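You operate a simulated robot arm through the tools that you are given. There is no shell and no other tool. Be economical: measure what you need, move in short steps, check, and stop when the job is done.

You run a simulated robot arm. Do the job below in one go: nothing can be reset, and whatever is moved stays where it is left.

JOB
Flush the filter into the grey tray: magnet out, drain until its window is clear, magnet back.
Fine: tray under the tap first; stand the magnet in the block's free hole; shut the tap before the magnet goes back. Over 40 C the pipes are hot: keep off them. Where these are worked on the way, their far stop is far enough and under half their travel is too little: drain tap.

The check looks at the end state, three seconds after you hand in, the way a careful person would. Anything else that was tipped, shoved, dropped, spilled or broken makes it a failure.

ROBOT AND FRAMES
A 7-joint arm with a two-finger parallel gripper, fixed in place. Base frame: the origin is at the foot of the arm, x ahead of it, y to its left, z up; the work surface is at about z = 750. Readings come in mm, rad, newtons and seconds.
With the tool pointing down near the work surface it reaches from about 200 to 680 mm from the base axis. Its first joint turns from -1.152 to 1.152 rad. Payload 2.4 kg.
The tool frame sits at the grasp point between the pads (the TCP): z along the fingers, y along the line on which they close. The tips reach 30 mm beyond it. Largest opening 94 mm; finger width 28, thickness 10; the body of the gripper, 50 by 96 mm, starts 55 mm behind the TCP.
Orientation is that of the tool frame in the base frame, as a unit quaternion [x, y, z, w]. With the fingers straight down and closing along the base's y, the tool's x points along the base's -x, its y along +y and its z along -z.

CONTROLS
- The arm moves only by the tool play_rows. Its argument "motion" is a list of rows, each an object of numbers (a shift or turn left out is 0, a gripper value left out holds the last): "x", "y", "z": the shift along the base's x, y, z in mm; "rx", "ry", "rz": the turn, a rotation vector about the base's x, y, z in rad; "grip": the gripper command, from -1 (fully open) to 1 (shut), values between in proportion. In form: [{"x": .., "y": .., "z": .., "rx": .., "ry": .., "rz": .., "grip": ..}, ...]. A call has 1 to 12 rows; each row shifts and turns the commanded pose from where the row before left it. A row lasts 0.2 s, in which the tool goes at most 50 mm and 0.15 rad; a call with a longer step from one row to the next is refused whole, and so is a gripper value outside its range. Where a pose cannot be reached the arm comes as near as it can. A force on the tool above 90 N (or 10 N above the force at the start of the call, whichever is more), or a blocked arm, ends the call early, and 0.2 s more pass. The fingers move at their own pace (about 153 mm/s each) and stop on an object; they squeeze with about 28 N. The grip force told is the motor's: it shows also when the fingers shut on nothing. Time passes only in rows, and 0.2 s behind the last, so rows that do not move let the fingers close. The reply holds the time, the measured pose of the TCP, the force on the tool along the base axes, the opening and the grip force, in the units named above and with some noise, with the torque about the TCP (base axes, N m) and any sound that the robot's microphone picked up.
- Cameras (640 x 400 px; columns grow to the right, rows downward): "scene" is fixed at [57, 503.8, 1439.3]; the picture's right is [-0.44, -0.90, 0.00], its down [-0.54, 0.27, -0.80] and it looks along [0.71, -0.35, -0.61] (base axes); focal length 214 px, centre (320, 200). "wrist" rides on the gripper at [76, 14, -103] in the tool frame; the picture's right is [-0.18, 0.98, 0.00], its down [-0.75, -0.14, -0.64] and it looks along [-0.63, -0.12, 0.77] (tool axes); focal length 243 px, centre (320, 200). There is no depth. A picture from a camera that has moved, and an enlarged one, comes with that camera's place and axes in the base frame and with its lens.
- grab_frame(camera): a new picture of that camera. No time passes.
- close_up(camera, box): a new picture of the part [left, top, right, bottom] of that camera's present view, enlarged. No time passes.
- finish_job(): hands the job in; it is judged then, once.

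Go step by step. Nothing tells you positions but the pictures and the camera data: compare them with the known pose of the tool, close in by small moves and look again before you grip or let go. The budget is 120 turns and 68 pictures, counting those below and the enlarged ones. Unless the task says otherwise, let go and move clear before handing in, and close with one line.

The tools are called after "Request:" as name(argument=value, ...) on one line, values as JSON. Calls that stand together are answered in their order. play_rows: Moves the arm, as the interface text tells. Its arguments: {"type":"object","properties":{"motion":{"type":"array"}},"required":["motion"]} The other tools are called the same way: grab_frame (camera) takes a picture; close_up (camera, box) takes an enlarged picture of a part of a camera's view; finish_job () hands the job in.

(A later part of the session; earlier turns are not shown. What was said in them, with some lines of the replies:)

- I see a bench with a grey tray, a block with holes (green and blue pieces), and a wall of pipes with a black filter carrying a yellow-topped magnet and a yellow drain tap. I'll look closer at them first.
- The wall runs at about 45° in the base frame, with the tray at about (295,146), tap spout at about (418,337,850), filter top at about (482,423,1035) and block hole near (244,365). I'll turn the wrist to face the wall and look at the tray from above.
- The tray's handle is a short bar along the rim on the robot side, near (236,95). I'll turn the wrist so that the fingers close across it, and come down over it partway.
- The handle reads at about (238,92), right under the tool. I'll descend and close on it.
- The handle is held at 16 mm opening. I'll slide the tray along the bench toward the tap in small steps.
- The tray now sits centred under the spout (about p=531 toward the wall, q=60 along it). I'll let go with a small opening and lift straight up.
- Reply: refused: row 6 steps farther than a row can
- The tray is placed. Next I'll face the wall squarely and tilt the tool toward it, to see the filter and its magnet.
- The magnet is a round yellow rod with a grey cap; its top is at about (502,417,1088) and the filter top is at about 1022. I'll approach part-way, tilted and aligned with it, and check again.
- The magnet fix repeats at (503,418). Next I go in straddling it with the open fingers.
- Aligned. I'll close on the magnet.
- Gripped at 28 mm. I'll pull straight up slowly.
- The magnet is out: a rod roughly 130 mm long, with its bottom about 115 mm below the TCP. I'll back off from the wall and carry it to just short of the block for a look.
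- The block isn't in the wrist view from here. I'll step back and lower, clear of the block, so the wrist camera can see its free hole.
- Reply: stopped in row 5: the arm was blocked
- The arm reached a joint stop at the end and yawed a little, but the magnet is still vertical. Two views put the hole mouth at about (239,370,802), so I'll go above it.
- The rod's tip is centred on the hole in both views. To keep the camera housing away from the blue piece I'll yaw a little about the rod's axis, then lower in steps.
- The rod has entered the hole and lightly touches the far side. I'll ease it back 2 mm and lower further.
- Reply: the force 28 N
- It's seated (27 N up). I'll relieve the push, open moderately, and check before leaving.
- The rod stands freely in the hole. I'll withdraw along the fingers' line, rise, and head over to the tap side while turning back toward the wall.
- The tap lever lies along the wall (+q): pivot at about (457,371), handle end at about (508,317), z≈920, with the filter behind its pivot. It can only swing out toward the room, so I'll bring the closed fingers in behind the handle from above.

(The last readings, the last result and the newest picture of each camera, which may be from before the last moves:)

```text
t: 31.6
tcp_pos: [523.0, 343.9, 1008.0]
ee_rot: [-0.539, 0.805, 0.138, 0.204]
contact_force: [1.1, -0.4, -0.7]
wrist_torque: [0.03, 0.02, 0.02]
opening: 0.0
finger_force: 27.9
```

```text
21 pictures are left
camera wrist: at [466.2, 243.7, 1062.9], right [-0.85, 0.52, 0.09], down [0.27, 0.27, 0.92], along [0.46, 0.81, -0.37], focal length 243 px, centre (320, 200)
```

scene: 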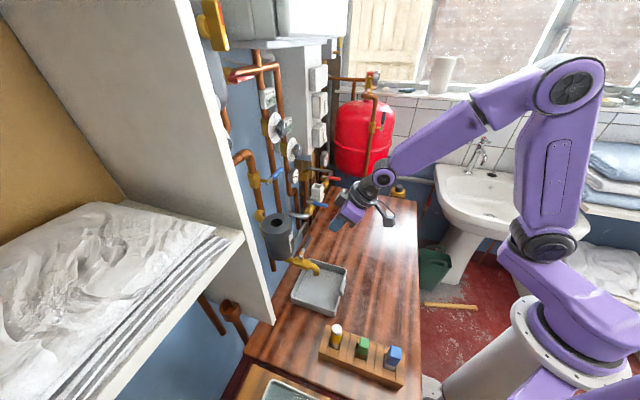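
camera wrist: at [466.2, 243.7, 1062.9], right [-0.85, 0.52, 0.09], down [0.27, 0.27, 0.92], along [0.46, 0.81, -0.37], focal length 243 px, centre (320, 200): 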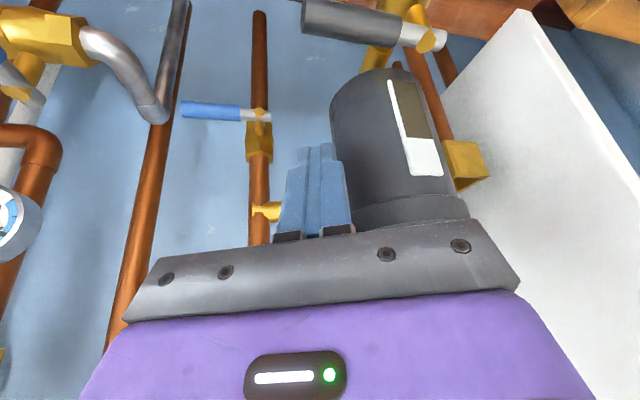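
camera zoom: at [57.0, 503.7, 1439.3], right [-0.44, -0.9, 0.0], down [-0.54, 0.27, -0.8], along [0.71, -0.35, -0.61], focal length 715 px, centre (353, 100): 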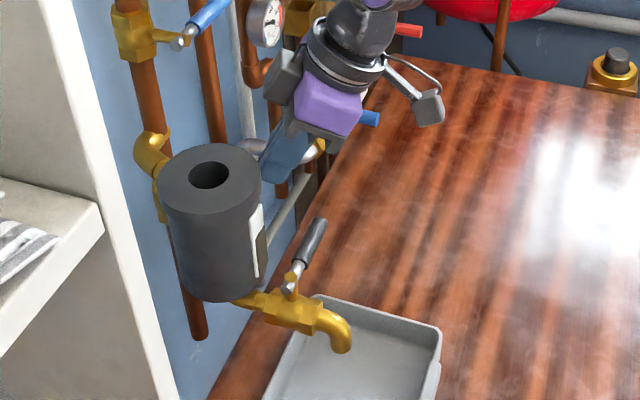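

Request:
play_rows(motion=[{"x": -3, "y": 4, "z": -20}, {"z": -20}, {"z": -20}, {"z": -15}])

Request:
close_up(camera="scene", box=[240, 170, 380, 290])

```text
t: 32.6
tcp_pos: [519.0, 350.3, 932.4]
ee_rot: [-0.539, 0.806, 0.137, 0.204]
contact_force: [0.1, -0.5, -0.1]
wrist_torque: [0.02, 0.0, -0.01]
opening: 0.0
finger_force: 28.0
```

```text
3.33 times, centred on (310, 230) of scene
camera zoom: at [57.0, 503.8, 1439.2], right [-0.44, -0.9, 0.0], down [-0.54, 0.27, -0.8], along [0.71, -0.35, -0.61], focal length 715 px, centre (353, 100)
```

zoom: 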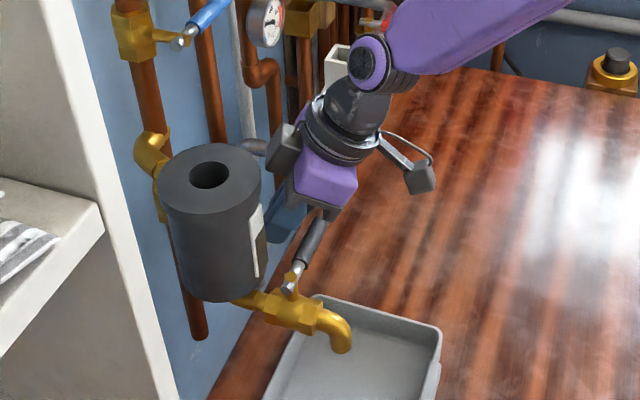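

The fingers are behind the handle. I'll push it out in an arc around the pivot, the first half now.

Request:
play_rows(motion=[{"x": -6, "y": -8.1}, {"x": -6.7, "y": -10.2}, {"x": -6.7, "y": -10.2}, {"x": -10.2, "y": -6.7}, {"x": -10.2, "y": -6.7}])

Request:
close_up(camera="scene", box=[240, 170, 380, 290])

```text
t: 33.8
tcp_pos: [478.0, 306.9, 933.8]
ee_rot: [-0.538, 0.806, 0.137, 0.205]
contact_force: [0.6, 0.6, -0.2]
wrist_torque: [0.04, 0.0, -0.04]
opening: 0.1
finger_force: 27.7
```

```text
3.33 times, centred on (310, 230) of scene
camera zoom: at [57.0, 503.8, 1439.3], right [-0.44, -0.9, 0.0], down [-0.54, 0.27, -0.8], along [0.71, -0.35, -0.61], focal length 715 px, centre (353, 100)
```

zoom: 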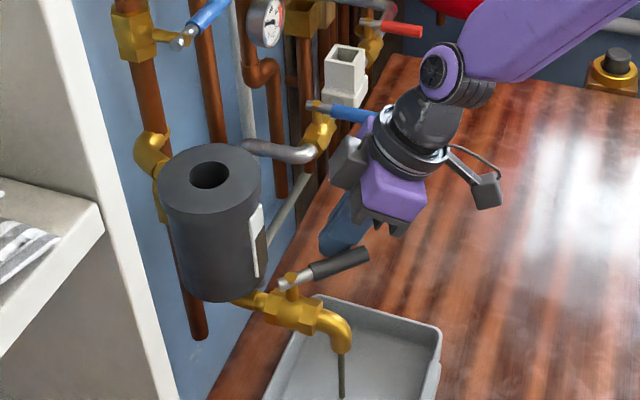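

The lever is swinging and murky water runs into the tray. I'll finish the swing to the far stop.

Request:
play_rows(motion=[{"x": -12, "y": -2.4}, {"x": -12, "y": -2.4}, {"x": -12, "y": 2.4}, {"x": -12, "y": 2.4}, {"x": -5, "y": 3}])

Request:
close_up(camera="scene", box=[240, 170, 380, 290])

```text
t: 35.0
tcp_pos: [427.8, 307.6, 934.5]
ee_rot: [-0.535, 0.808, 0.136, 0.206]
contact_force: [17.8, -3.3, -7.3]
wrist_torque: [-0.25, -0.28, -0.45]
opening: 0.2
finger_force: 27.6
```

```text
3.33 times, centred on (310, 230) of scene
camera zoom: at [57.7, 503.8, 1439.2], right [-0.44, -0.9, 0.0], down [-0.54, 0.27, -0.8], along [0.71, -0.35, -0.61], focal length 715 px, centre (353, 100)
```

zoom: 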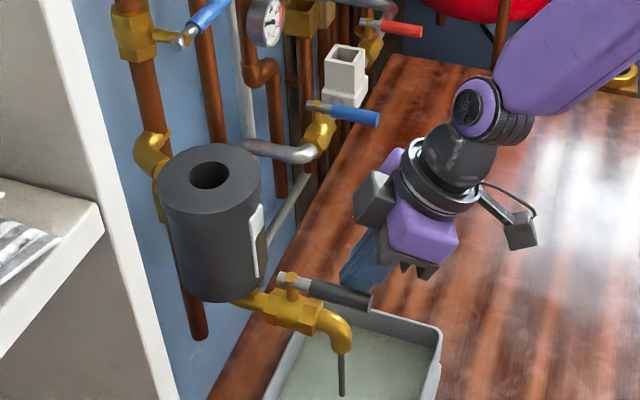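

The far stop is reached (18 N) and the tap is fully open. I'll lift over to the lever's other side, ready to shut it, and check the window.

Request:
play_rows(motion=[{"x": 6, "y": -6}, {"z": 25}, {"z": 25}, {"x": -19, "y": 23}, {"x": -19, "y": 21}])

Request:
grab_frame(camera="wrist")

Request:
close_up(camera="scene", box=[240, 180, 380, 320])

```text
t: 36.2
tcp_pos: [394.5, 350.4, 983.4]
ee_rot: [-0.539, 0.805, 0.138, 0.204]
contact_force: [0.3, 0.5, 0.1]
wrist_torque: [0.01, 0.03, 0.02]
opening: 0.0
finger_force: 28.5
```

```text
17 pictures are left
camera wrist: at [337.0, 249.5, 1038.4], right [-0.85, 0.52, 0.09], down [0.27, 0.27, 0.92], along [0.46, 0.81, -0.37], focal length 243 px, centre (320, 200)
```

wrist: 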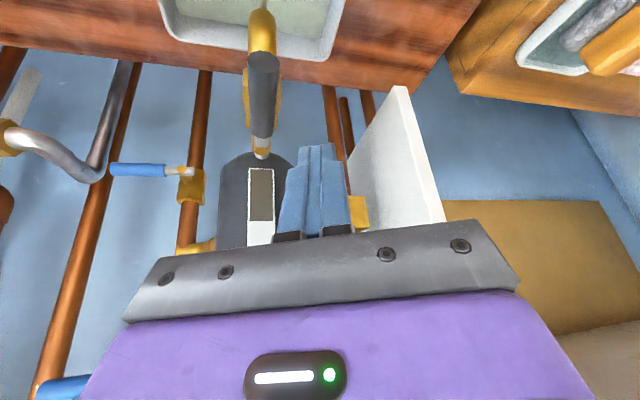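

```text
2.86 times, centred on (310, 250) of scene
camera zoom: at [57.1, 503.8, 1439.2], right [-0.44, -0.9, 0.0], down [-0.54, 0.27, -0.8], along [0.71, -0.35, -0.61], focal length 613 px, centre (349, 57)
```

zoom: 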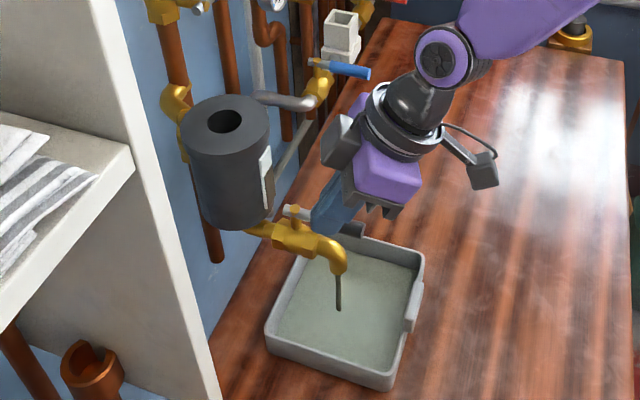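

The stream and window are still murky. I'll lower to the shutting position beside the lever while it drains.

Request:
play_rows(motion=[{"z": -20}, {"z": -20}, {"z": -10}, {}, {}])

Request:
grab_frame(camera="wrist")

Request:
close_up(camera="scene", box=[240, 180, 380, 320])

```text
t: 37.4
tcp_pos: [392.3, 349.3, 935.4]
ee_rot: [-0.539, 0.806, 0.138, 0.204]
contact_force: [0.7, -0.2, 0.1]
wrist_torque: [0.0, -0.03, 0.02]
opening: 0.3
finger_force: 28.2
```

```text
15 pictures are left
camera wrist: at [335.2, 247.1, 990.1], right [-0.85, 0.52, 0.09], down [0.27, 0.27, 0.92], along [0.46, 0.81, -0.37], focal length 243 px, centre (320, 200)
```

wrist: 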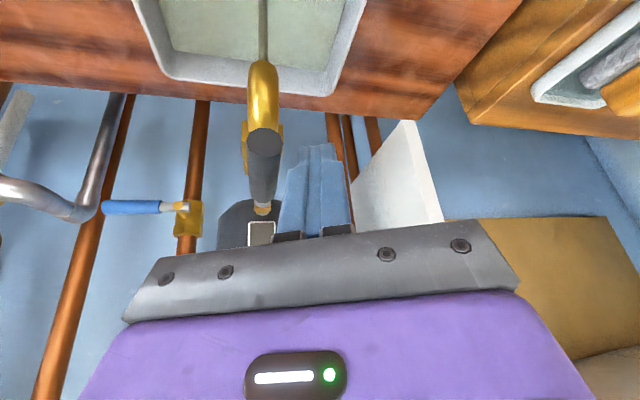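

```text
2.86 times, centred on (310, 250) of scene
camera zoom: at [57.0, 503.8, 1439.3], right [-0.44, -0.9, 0.0], down [-0.54, 0.27, -0.8], along [0.71, -0.35, -0.61], focal length 613 px, centre (349, 57)
```

zoom: 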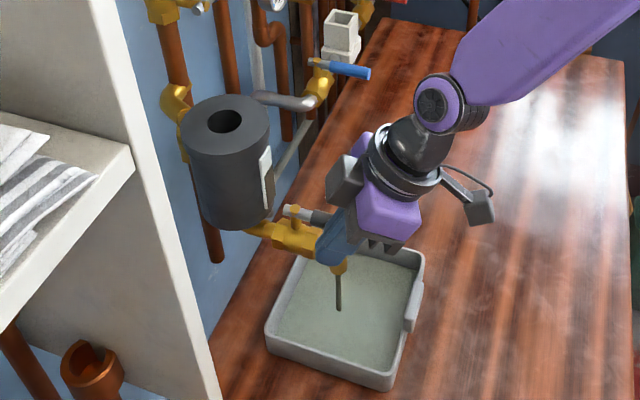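

Request:
play_rows(motion=[{}, {}, {}, {}, {}, {}, {}, {}, {}, {}])

Request:
close_up(camera="scene", box=[270, 220, 370, 325])

```text
t: 39.6
tcp_pos: [392.8, 348.1, 934.1]
ee_rot: [-0.539, 0.806, 0.138, 0.204]
contact_force: [0.2, -0.6, -0.5]
wrist_torque: [0.0, -0.02, -0.01]
opening: 0.0
finger_force: 27.8
```

```text
3.81 times, centred on (320, 272) of scene
camera zoom: at [57.0, 503.8, 1439.3], right [-0.44, -0.9, 0.0], down [-0.54, 0.27, -0.8], along [0.71, -0.35, -0.61], focal length 817 px, centre (320, -76)
```

zoom: 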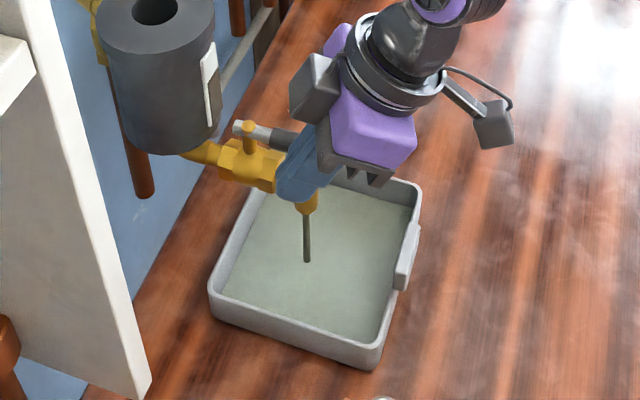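

Request:
play_rows(motion=[{}, {}, {}, {}, {}, {}, {}, {}, {}, {}, {}, {}])

Request:
close_up(camera="wrist", box=[130, 0, 390, 250])

```text
t: 42.2
tcp_pos: [392.3, 348.3, 935.6]
ee_rot: [-0.539, 0.806, 0.139, 0.203]
contact_force: [-0.4, 0.4, -0.3]
wrist_torque: [0.02, 0.0, -0.01]
opening: 0.0
finger_force: 27.7
```

```text
1.60 times, centred on (260, 125) of wrist
camera zoom: at [335.2, 247.1, 990.2], right [-0.85, 0.52, 0.09], down [0.27, 0.27, 0.92], along [0.46, 0.81, -0.37], focal length 388 px, centre (416, 320)
```

zoom: 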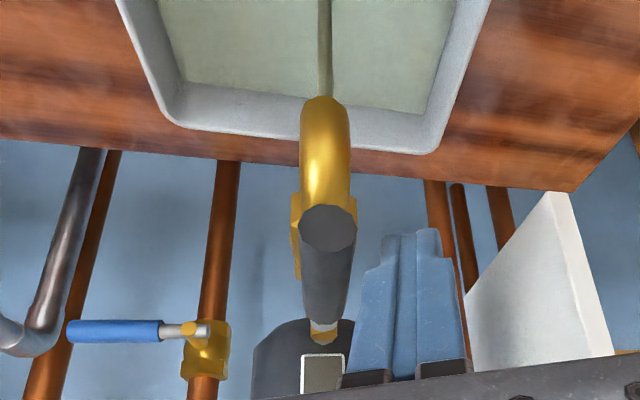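

The window seems to be lightening and the tray has plenty of freeboard, so I'll keep draining.

Request:
play_rows(motion=[{}, {}, {}, {}, {}, {}, {}, {}, {}, {}, {}, {}])

Request:
close_up(camera="wrist", box=[180, 0, 340, 250])

```text
t: 44.8
tcp_pos: [392.9, 347.1, 934.6]
ee_rot: [-0.539, 0.805, 0.139, 0.204]
contact_force: [0.3, 0.2, 0.6]
wrist_torque: [-0.03, -0.03, -0.04]
opening: 0.2
finger_force: 27.4
```

```text
1.60 times, centred on (260, 125) of wrist
camera zoom: at [335.2, 247.1, 990.2], right [-0.85, 0.52, 0.09], down [0.27, 0.27, 0.92], along [0.46, 0.81, -0.37], focal length 388 px, centre (416, 320)
```

zoom: 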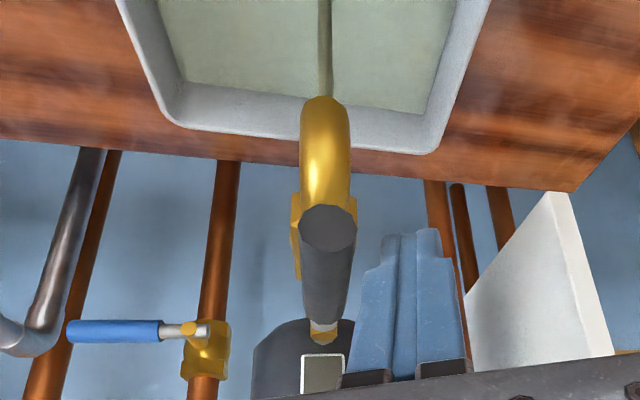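

Request:
play_rows(motion=[{}, {}, {}, {}, {}, {}, {}, {}, {}, {}, {}, {}])

Request:
close_up(camera="wrist", box=[240, 215, 290, 250])

```text
t: 47.4
tcp_pos: [393.0, 349.0, 935.2]
ee_rot: [-0.539, 0.806, 0.138, 0.204]
contact_force: [-0.7, -0.5, 0.1]
wrist_torque: [0.01, 0.01, -0.03]
opening: 0.0
finger_force: 28.2
```

```text
11.43 times, centred on (265, 232) of wrist
camera zoom: at [335.2, 247.1, 990.2], right [-0.85, 0.52, 0.09], down [0.27, 0.27, 0.92], along [0.46, 0.81, -0.37], focal length 2773 px, centre (949, -171)
```

zoom: 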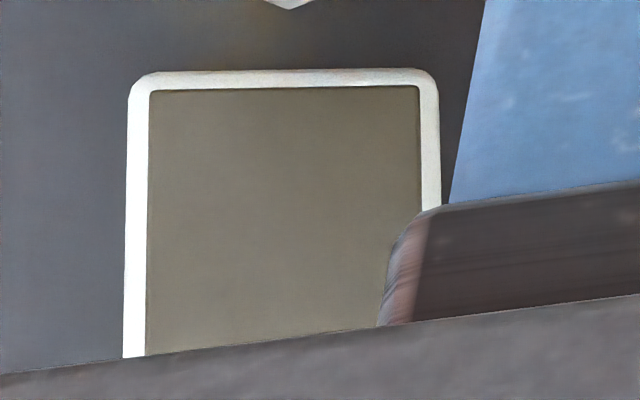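

The window is still olive-brown, so I'll keep draining.

Request:
play_rows(motion=[{}, {}, {}, {}, {}, {}, {}, {}, {}, {}, {}, {}])

Request:
play_rows(motion=[{}, {}, {}, {}, {}, {}, {}, {}, {}, {}, {}, {}])

Request:
close_up(camera="wrist", box=[130, 0, 390, 250])

```text
t: 50.0
tcp_pos: [392.1, 348.6, 934.4]
ee_rot: [-0.539, 0.806, 0.138, 0.204]
contact_force: [0.0, 0.3, -0.3]
wrist_torque: [-0.05, -0.03, -0.01]
opening: 0.0
finger_force: 28.3
```

```text
t: 52.6
tcp_pos: [393.8, 347.8, 934.3]
ee_rot: [-0.54, 0.805, 0.139, 0.203]
contact_force: [-0.1, -0.1, 1.0]
wrist_torque: [0.02, -0.01, 0.02]
opening: 0.2
finger_force: 28.0
```

```text
1.60 times, centred on (260, 125) of wrist
camera zoom: at [335.2, 247.1, 990.2], right [-0.85, 0.52, 0.09], down [0.27, 0.27, 0.92], along [0.46, 0.81, -0.37], focal length 388 px, centre (416, 320)
```

zoom: 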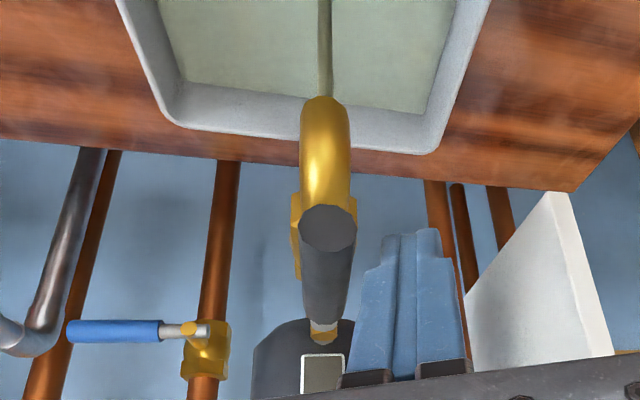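

Request:
play_rows(motion=[{}, {}, {}, {}, {}, {}, {}, {}, {}, {}, {}, {}])

Request:
play_rows(motion=[{}, {}, {}, {}, {}, {}, {}, {}, {}, {}, {}, {}])

Request:
play_rows(motion=[{}, {}, {}, {}, {}, {}, {}, {}, {}, {}, {}, {}])

Request:
close_up(camera="wrist", box=[240, 215, 290, 250])

```text
t: 55.2
tcp_pos: [392.7, 348.7, 935.9]
ee_rot: [-0.539, 0.805, 0.139, 0.204]
contact_force: [0.6, 0.6, -1.0]
wrist_torque: [-0.02, 0.01, -0.01]
opening: 0.0
finger_force: 27.9
```

```text
t: 57.8
tcp_pos: [392.7, 348.4, 934.6]
ee_rot: [-0.539, 0.805, 0.139, 0.204]
contact_force: [-1.3, -0.2, 0.0]
wrist_torque: [0.02, 0.0, 0.03]
opening: 0.2
finger_force: 28.4
```

```text
t: 60.4
tcp_pos: [392.9, 347.7, 935.1]
ee_rot: [-0.539, 0.806, 0.139, 0.204]
contact_force: [-0.3, -0.1, 0.1]
wrist_torque: [0.02, 0.03, -0.01]
opening: 0.0
finger_force: 27.7
```

```text
11.43 times, centred on (265, 232) of wrist
camera zoom: at [335.2, 247.1, 990.2], right [-0.85, 0.52, 0.09], down [0.27, 0.27, 0.92], along [0.46, 0.81, -0.37], focal length 2773 px, centre (949, -171)
```

zoom: 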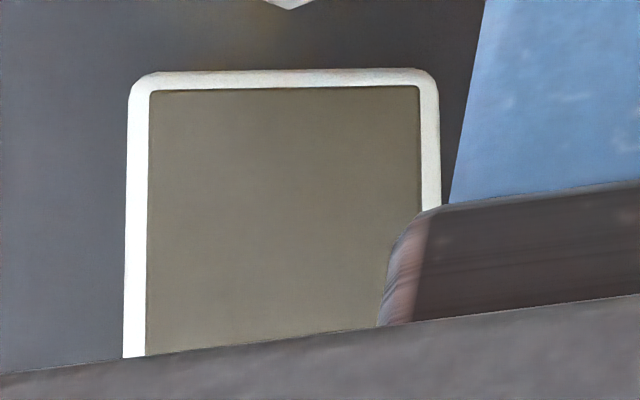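

Request:
close_up(camera="scene", box=[276, 222, 316, 262])

```text
10.00 times, centred on (296, 242) of scene
camera zoom: at [57.0, 503.8, 1439.3], right [-0.44, -0.9, 0.0], down [-0.54, 0.27, -0.8], along [0.71, -0.35, -0.61], focal length 2145 px, centre (560, -220)
```

zoom: 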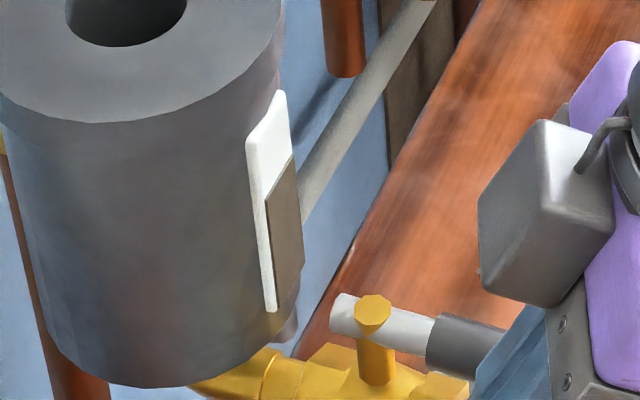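

No visible change in 13 s, neither in the window nor in the tray level. I'll drain on for a while and compare again.

Request:
play_rows(motion=[{}, {}, {}, {}, {}, {}, {}, {}, {}, {}, {}, {}])

Request:
play_rows(motion=[{}, {}, {}, {}, {}, {}, {}, {}, {}, {}, {}, {}])

Request:
play_rows(motion=[{}, {}, {}, {}, {}, {}, {}, {}, {}, {}, {}, {}])

Request:
play_rows(motion=[{}, {}, {}, {}, {}, {}, {}, {}, {}, {}, {}, {}])

Request:
close_up(camera="wrist", box=[130, 0, 390, 250])

```text
t: 63.0
tcp_pos: [392.7, 348.1, 935.7]
ee_rot: [-0.539, 0.806, 0.138, 0.204]
contact_force: [-0.3, -1.0, 0.2]
wrist_torque: [-0.03, 0.03, -0.03]
opening: 0.1
finger_force: 27.9
```

```text
t: 65.6
tcp_pos: [392.2, 348.2, 933.7]
ee_rot: [-0.539, 0.806, 0.138, 0.203]
contact_force: [0.4, 0.1, -0.7]
wrist_torque: [-0.01, 0.03, -0.01]
opening: 0.0
finger_force: 27.7
```

```text
t: 68.2
tcp_pos: [393.0, 348.0, 935.3]
ee_rot: [-0.539, 0.806, 0.138, 0.203]
contact_force: [1.1, -0.1, -0.5]
wrist_torque: [0.0, 0.04, 0.02]
opening: 0.0
finger_force: 28.4
```

```text
t: 70.8
tcp_pos: [391.9, 348.3, 935.1]
ee_rot: [-0.539, 0.806, 0.138, 0.204]
contact_force: [-0.5, 0.1, -0.4]
wrist_torque: [0.01, 0.04, 0.0]
opening: 0.2
finger_force: 27.9
```

```text
1.60 times, centred on (260, 125) of wrist
camera zoom: at [335.2, 247.1, 990.2], right [-0.85, 0.52, 0.09], down [0.27, 0.27, 0.92], along [0.46, 0.81, -0.37], focal length 388 px, centre (416, 320)
```

zoom: 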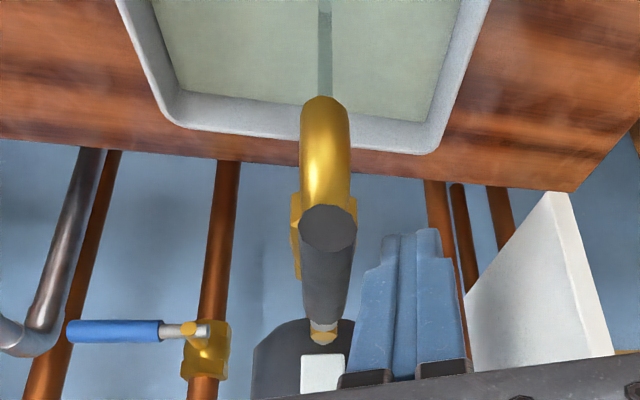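

The window now shows clear and the stream runs clear. I'll shut the tap right away by pushing the lever back along its arc.

Request:
play_rows(motion=[{"x": 9, "y": -12.9}, {"x": 9, "y": -12.9}, {"x": 10.2, "y": -6.8}, {"x": 10.2, "y": -6.8}, {"x": 12, "y": -2.4}, {"x": 12, "y": -2.4}, {"x": 12, "y": 2.4}, {"x": 12, "y": 2.4}, {"x": 5.3, "y": 4.6}])

Request:
close_up(camera="scene", box=[260, 200, 380, 320])

```text
t: 72.8
tcp_pos: [474.7, 309.1, 929.9]
ee_rot: [-0.543, 0.807, 0.141, 0.187]
contact_force: [-57.6, -41.8, 21.0]
wrist_torque: [-0.23, 0.42, 0.27]
opening: 0.1
finger_force: 27.8
```

```text
3.33 times, centred on (320, 260) of scene
camera zoom: at [55.1, 502.4, 1439.8], right [-0.44, -0.9, 0.0], down [-0.54, 0.27, -0.8], along [0.71, -0.35, -0.61], focal length 715 px, centre (320, 0)
```

zoom: 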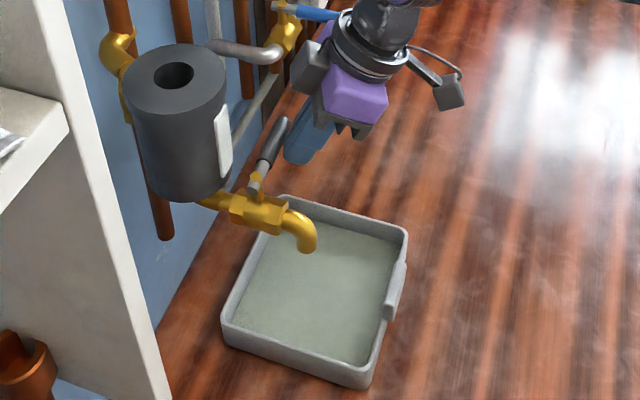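

The tap is shut against its stop and the stream is gone. I'll back off, rise and return to the approach pose behind the magnet in the block.

Request:
play_rows(motion=[{"x": -10, "y": -10}, {"z": 35}, {"z": 40}, {"z": 30, "x": -20}, {"x": -36, "y": 7, "rz": -0.139}, {"x": -36, "y": 8, "rz": -0.139}, {"x": -36, "y": 8, "rz": -0.139}, {"x": -36, "y": 8, "rz": -0.139}, {"x": -36, "y": 8, "rz": -0.139}, {"x": -36, "y": 8, "rz": -0.139}, {"x": -36, "y": 8, "rz": -0.139, "grip": 0}, {}])

```text
t: 75.4
tcp_pos: [203.4, 361.9, 1042.9]
ee_rot: [-0.098, 0.964, 0.027, 0.245]
contact_force: [0.2, -0.3, 0.1]
wrist_torque: [0.01, 0.0, 0.02]
opening: 46.9
finger_force: 0.0
```

Request:
play_rows(motion=[{"x": -4, "y": -1.3, "z": -45}, {"x": -3.6, "y": -1.3, "z": -45}, {"z": -8}, {}])

Request:
grab_frame(camera="wrist")

```text
t: 76.4
tcp_pos: [195.0, 356.2, 942.1]
ee_rot: [-0.101, 0.964, 0.028, 0.244]
contact_force: [0.4, -0.5, 0.2]
wrist_torque: [-0.02, -0.01, 0.02]
opening: 47.1
finger_force: 0.0
```

```text
4 pictures are left
camera wrist: at [77.2, 346.8, 996.3], right [-0.04, 0.99, 0.09], down [0.38, -0.07, 0.92], along [0.92, 0.07, -0.37], focal length 243 px, centre (320, 200)
```

wrist: 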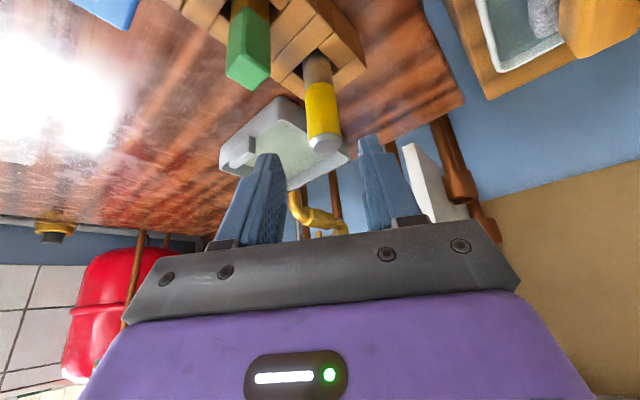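

The magnet stands as left and lines up between the fingers. I'll slide in along the finger direction and grip.

Request:
play_rows(motion=[{"x": 14, "y": 3.5, "z": -25}, {"x": 14, "y": 3.5, "z": -25}, {"x": 14.3, "y": 3.5, "z": -25}, {}, {"grip": 0.5}, {"grip": 1}, {}, {}])

```text
t: 78.2
tcp_pos: [239.2, 365.0, 866.6]
ee_rot: [-0.1, 0.964, 0.027, 0.244]
contact_force: [0.7, 1.1, 0.1]
wrist_torque: [0.04, -0.08, -0.03]
opening: 28.3
finger_force: 28.0
```

Gripped at the same height. I'll lift straight out, then carry it back toward the filter while turning to the original heading.

Request:
play_rows(motion=[{"z": 8}, {"z": 15}, {"z": 20}, {"z": 35}, {"z": 40}, {"z": 40}, {"x": 23.5, "y": -18, "z": 31, "rz": 0.1146}, {"x": 23.5, "y": -18, "z": 31, "rz": 0.1146}, {"x": 23.5, "y": -18, "z": 31, "rz": 0.1146}, {"x": 23.5, "y": -18, "z": 31, "rz": 0.1146}, {"x": 23.5, "y": -18, "z": 31, "rz": 0.1146}, {}])

```text
t: 80.8
tcp_pos: [351.7, 275.7, 1177.6]
ee_rot: [-0.368, 0.896, 0.095, 0.228]
contact_force: [0.8, 0.0, -1.5]
wrist_torque: [0.0, -0.01, 0.02]
opening: 27.7
finger_force: 28.0
```

Request:
play_rows(motion=[{"x": 30, "y": 28}, {"x": 30, "y": 28}, {"x": 30, "y": 28}, {"x": 30, "y": 28}, {"x": 31, "y": 29, "z": -5}, {}, {}])

Request:
grab_frame(camera="wrist")

```text
t: 82.4
tcp_pos: [505.0, 417.7, 1175.5]
ee_rot: [-0.368, 0.897, 0.094, 0.227]
contact_force: [-0.2, 0.1, -1.1]
wrist_torque: [0.0, -0.02, 0.01]
opening: 27.7
finger_force: 27.9
```

```text
3 pictures are left
camera wrist: at [411.9, 345.8, 1230.7], right [-0.58, 0.81, 0.09], down [0.35, 0.15, 0.92], along [0.74, 0.56, -0.37], focal length 243 px, centre (320, 200)
```

wrist: 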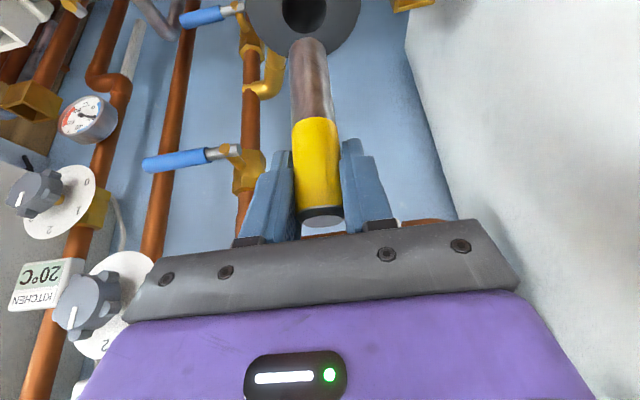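

The view matches the one just after withdrawal almost exactly, so the rod is over its bore. I'll lower in small steps, watching the force.

Request:
play_rows(motion=[{"z": -12}, {"z": -12}, {"z": -8}, {"z": -5}, {"z": -5}, {"z": -5}])

```text
t: 83.8
tcp_pos: [506.7, 419.1, 1129.9]
ee_rot: [-0.368, 0.896, 0.096, 0.23]
contact_force: [-3.2, -2.6, 10.0]
wrist_torque: [-0.17, 0.13, 0.0]
opening: 27.5
finger_force: 28.1
```

A light touch pushes it back from the wall side, so the rod sits about 3 mm too far forward. I'll ease up, shift back and try again.

Request:
play_rows(motion=[{"z": 5}, {"x": -2, "y": -2}, {"z": -4}, {"z": -4}, {}])

```text
t: 85.0
tcp_pos: [504.3, 416.5, 1124.5]
ee_rot: [-0.369, 0.896, 0.096, 0.228]
contact_force: [0.2, 0.9, -1.1]
wrist_torque: [0.02, 0.03, 0.01]
opening: 27.7
finger_force: 27.9
```

Free now. I'll continue down.

Request:
play_rows(motion=[{"z": -7}, {"z": -7}, {"z": -7}, {"z": -7}, {"z": -7}])

```text
t: 86.2
tcp_pos: [503.3, 415.4, 1087.8]
ee_rot: [-0.369, 0.897, 0.095, 0.227]
contact_force: [0.0, -0.2, -1.1]
wrist_torque: [-0.03, 0.01, -0.02]
opening: 27.4
finger_force: 28.1
```

Request:
play_rows(motion=[{"z": -7}, {"z": -5}, {"z": -3}, {"z": -2}])

```text
t: 87.2
tcp_pos: [504.3, 416.5, 1072.1]
ee_rot: [-0.368, 0.896, 0.095, 0.228]
contact_force: [-0.3, -0.2, -1.6]
wrist_torque: [0.0, 0.01, -0.04]
opening: 27.3
finger_force: 27.6
```

Request:
play_rows(motion=[{"z": -2}, {"z": -2}, {"z": -2}, {}])

```text
t: 88.2
tcp_pos: [505.4, 417.4, 1069.0]
ee_rot: [-0.368, 0.896, 0.096, 0.232]
contact_force: [2.2, 0.9, 26.3]
wrist_torque: [0.02, -0.09, 0.01]
opening: 27.4
finger_force: 27.8
```

Seated at the original height (26 N). I'll relieve, open and back straight out.

Request:
play_rows(motion=[{"z": 2}, {"grip": 0}, {"grip": -0.6}, {}, {"x": -12, "y": -12, "z": 8}, {"x": -20, "y": -20, "z": 10}, {"x": -25, "y": -25, "z": 10}, {"x": -25, "y": -25, "z": 10}, {"x": -25, "y": -25, "z": 10}, {"x": -25, "y": -25}, {}])

Request:
close_up(camera="scene", box=[230, 160, 410, 390])

Request:
close_up(camera="wrist", box=[180, 0, 460, 220])

```text
t: 90.6
tcp_pos: [371.2, 283.1, 1115.3]
ee_rot: [-0.368, 0.897, 0.095, 0.227]
contact_force: [0.1, 0.2, -0.6]
wrist_torque: [0.01, 0.0, -0.03]
opening: 75.3
finger_force: 0.1
```

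```text
1.74 times, centred on (320, 275) of scene
camera zoom: at [57.0, 503.8, 1439.3], right [-0.44, -0.9, 0.0], down [-0.54, 0.27, -0.8], along [0.71, -0.35, -0.61], focal length 373 px, centre (320, 70)
```

zoom: 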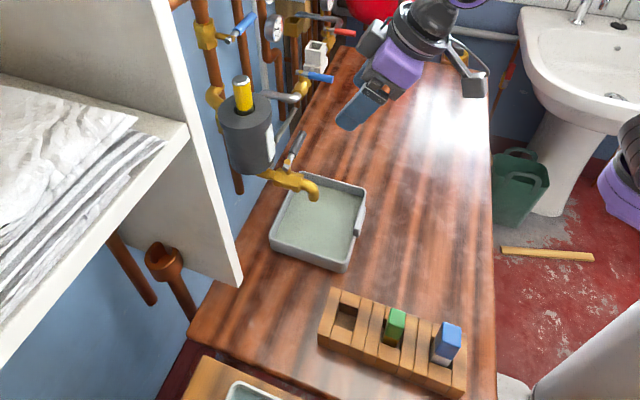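

```text
1.82 times, centred on (320, 110) of wrist
camera zoom: at [278.9, 213.2, 1170.4], right [-0.58, 0.81, 0.09], down [0.35, 0.15, 0.92], along [0.74, 0.56, -0.37], focal length 441 px, centre (320, 364)
```

zoom: 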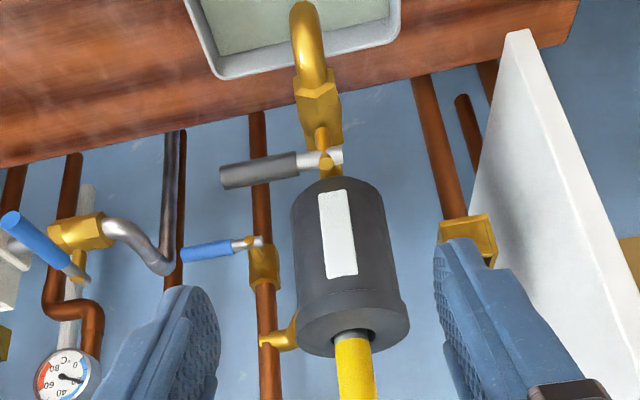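

The magnet is seated, the window is clear, the tap is shut with no stream, and the tray, block and neighbouring pieces are in place with the arm clear.

Request:
finish_job()

```text
The job is handed in.
```

The filter is flushed into the grey tray: its window is clear, the tap is shut, the magnet is back in, and the job is handed in.
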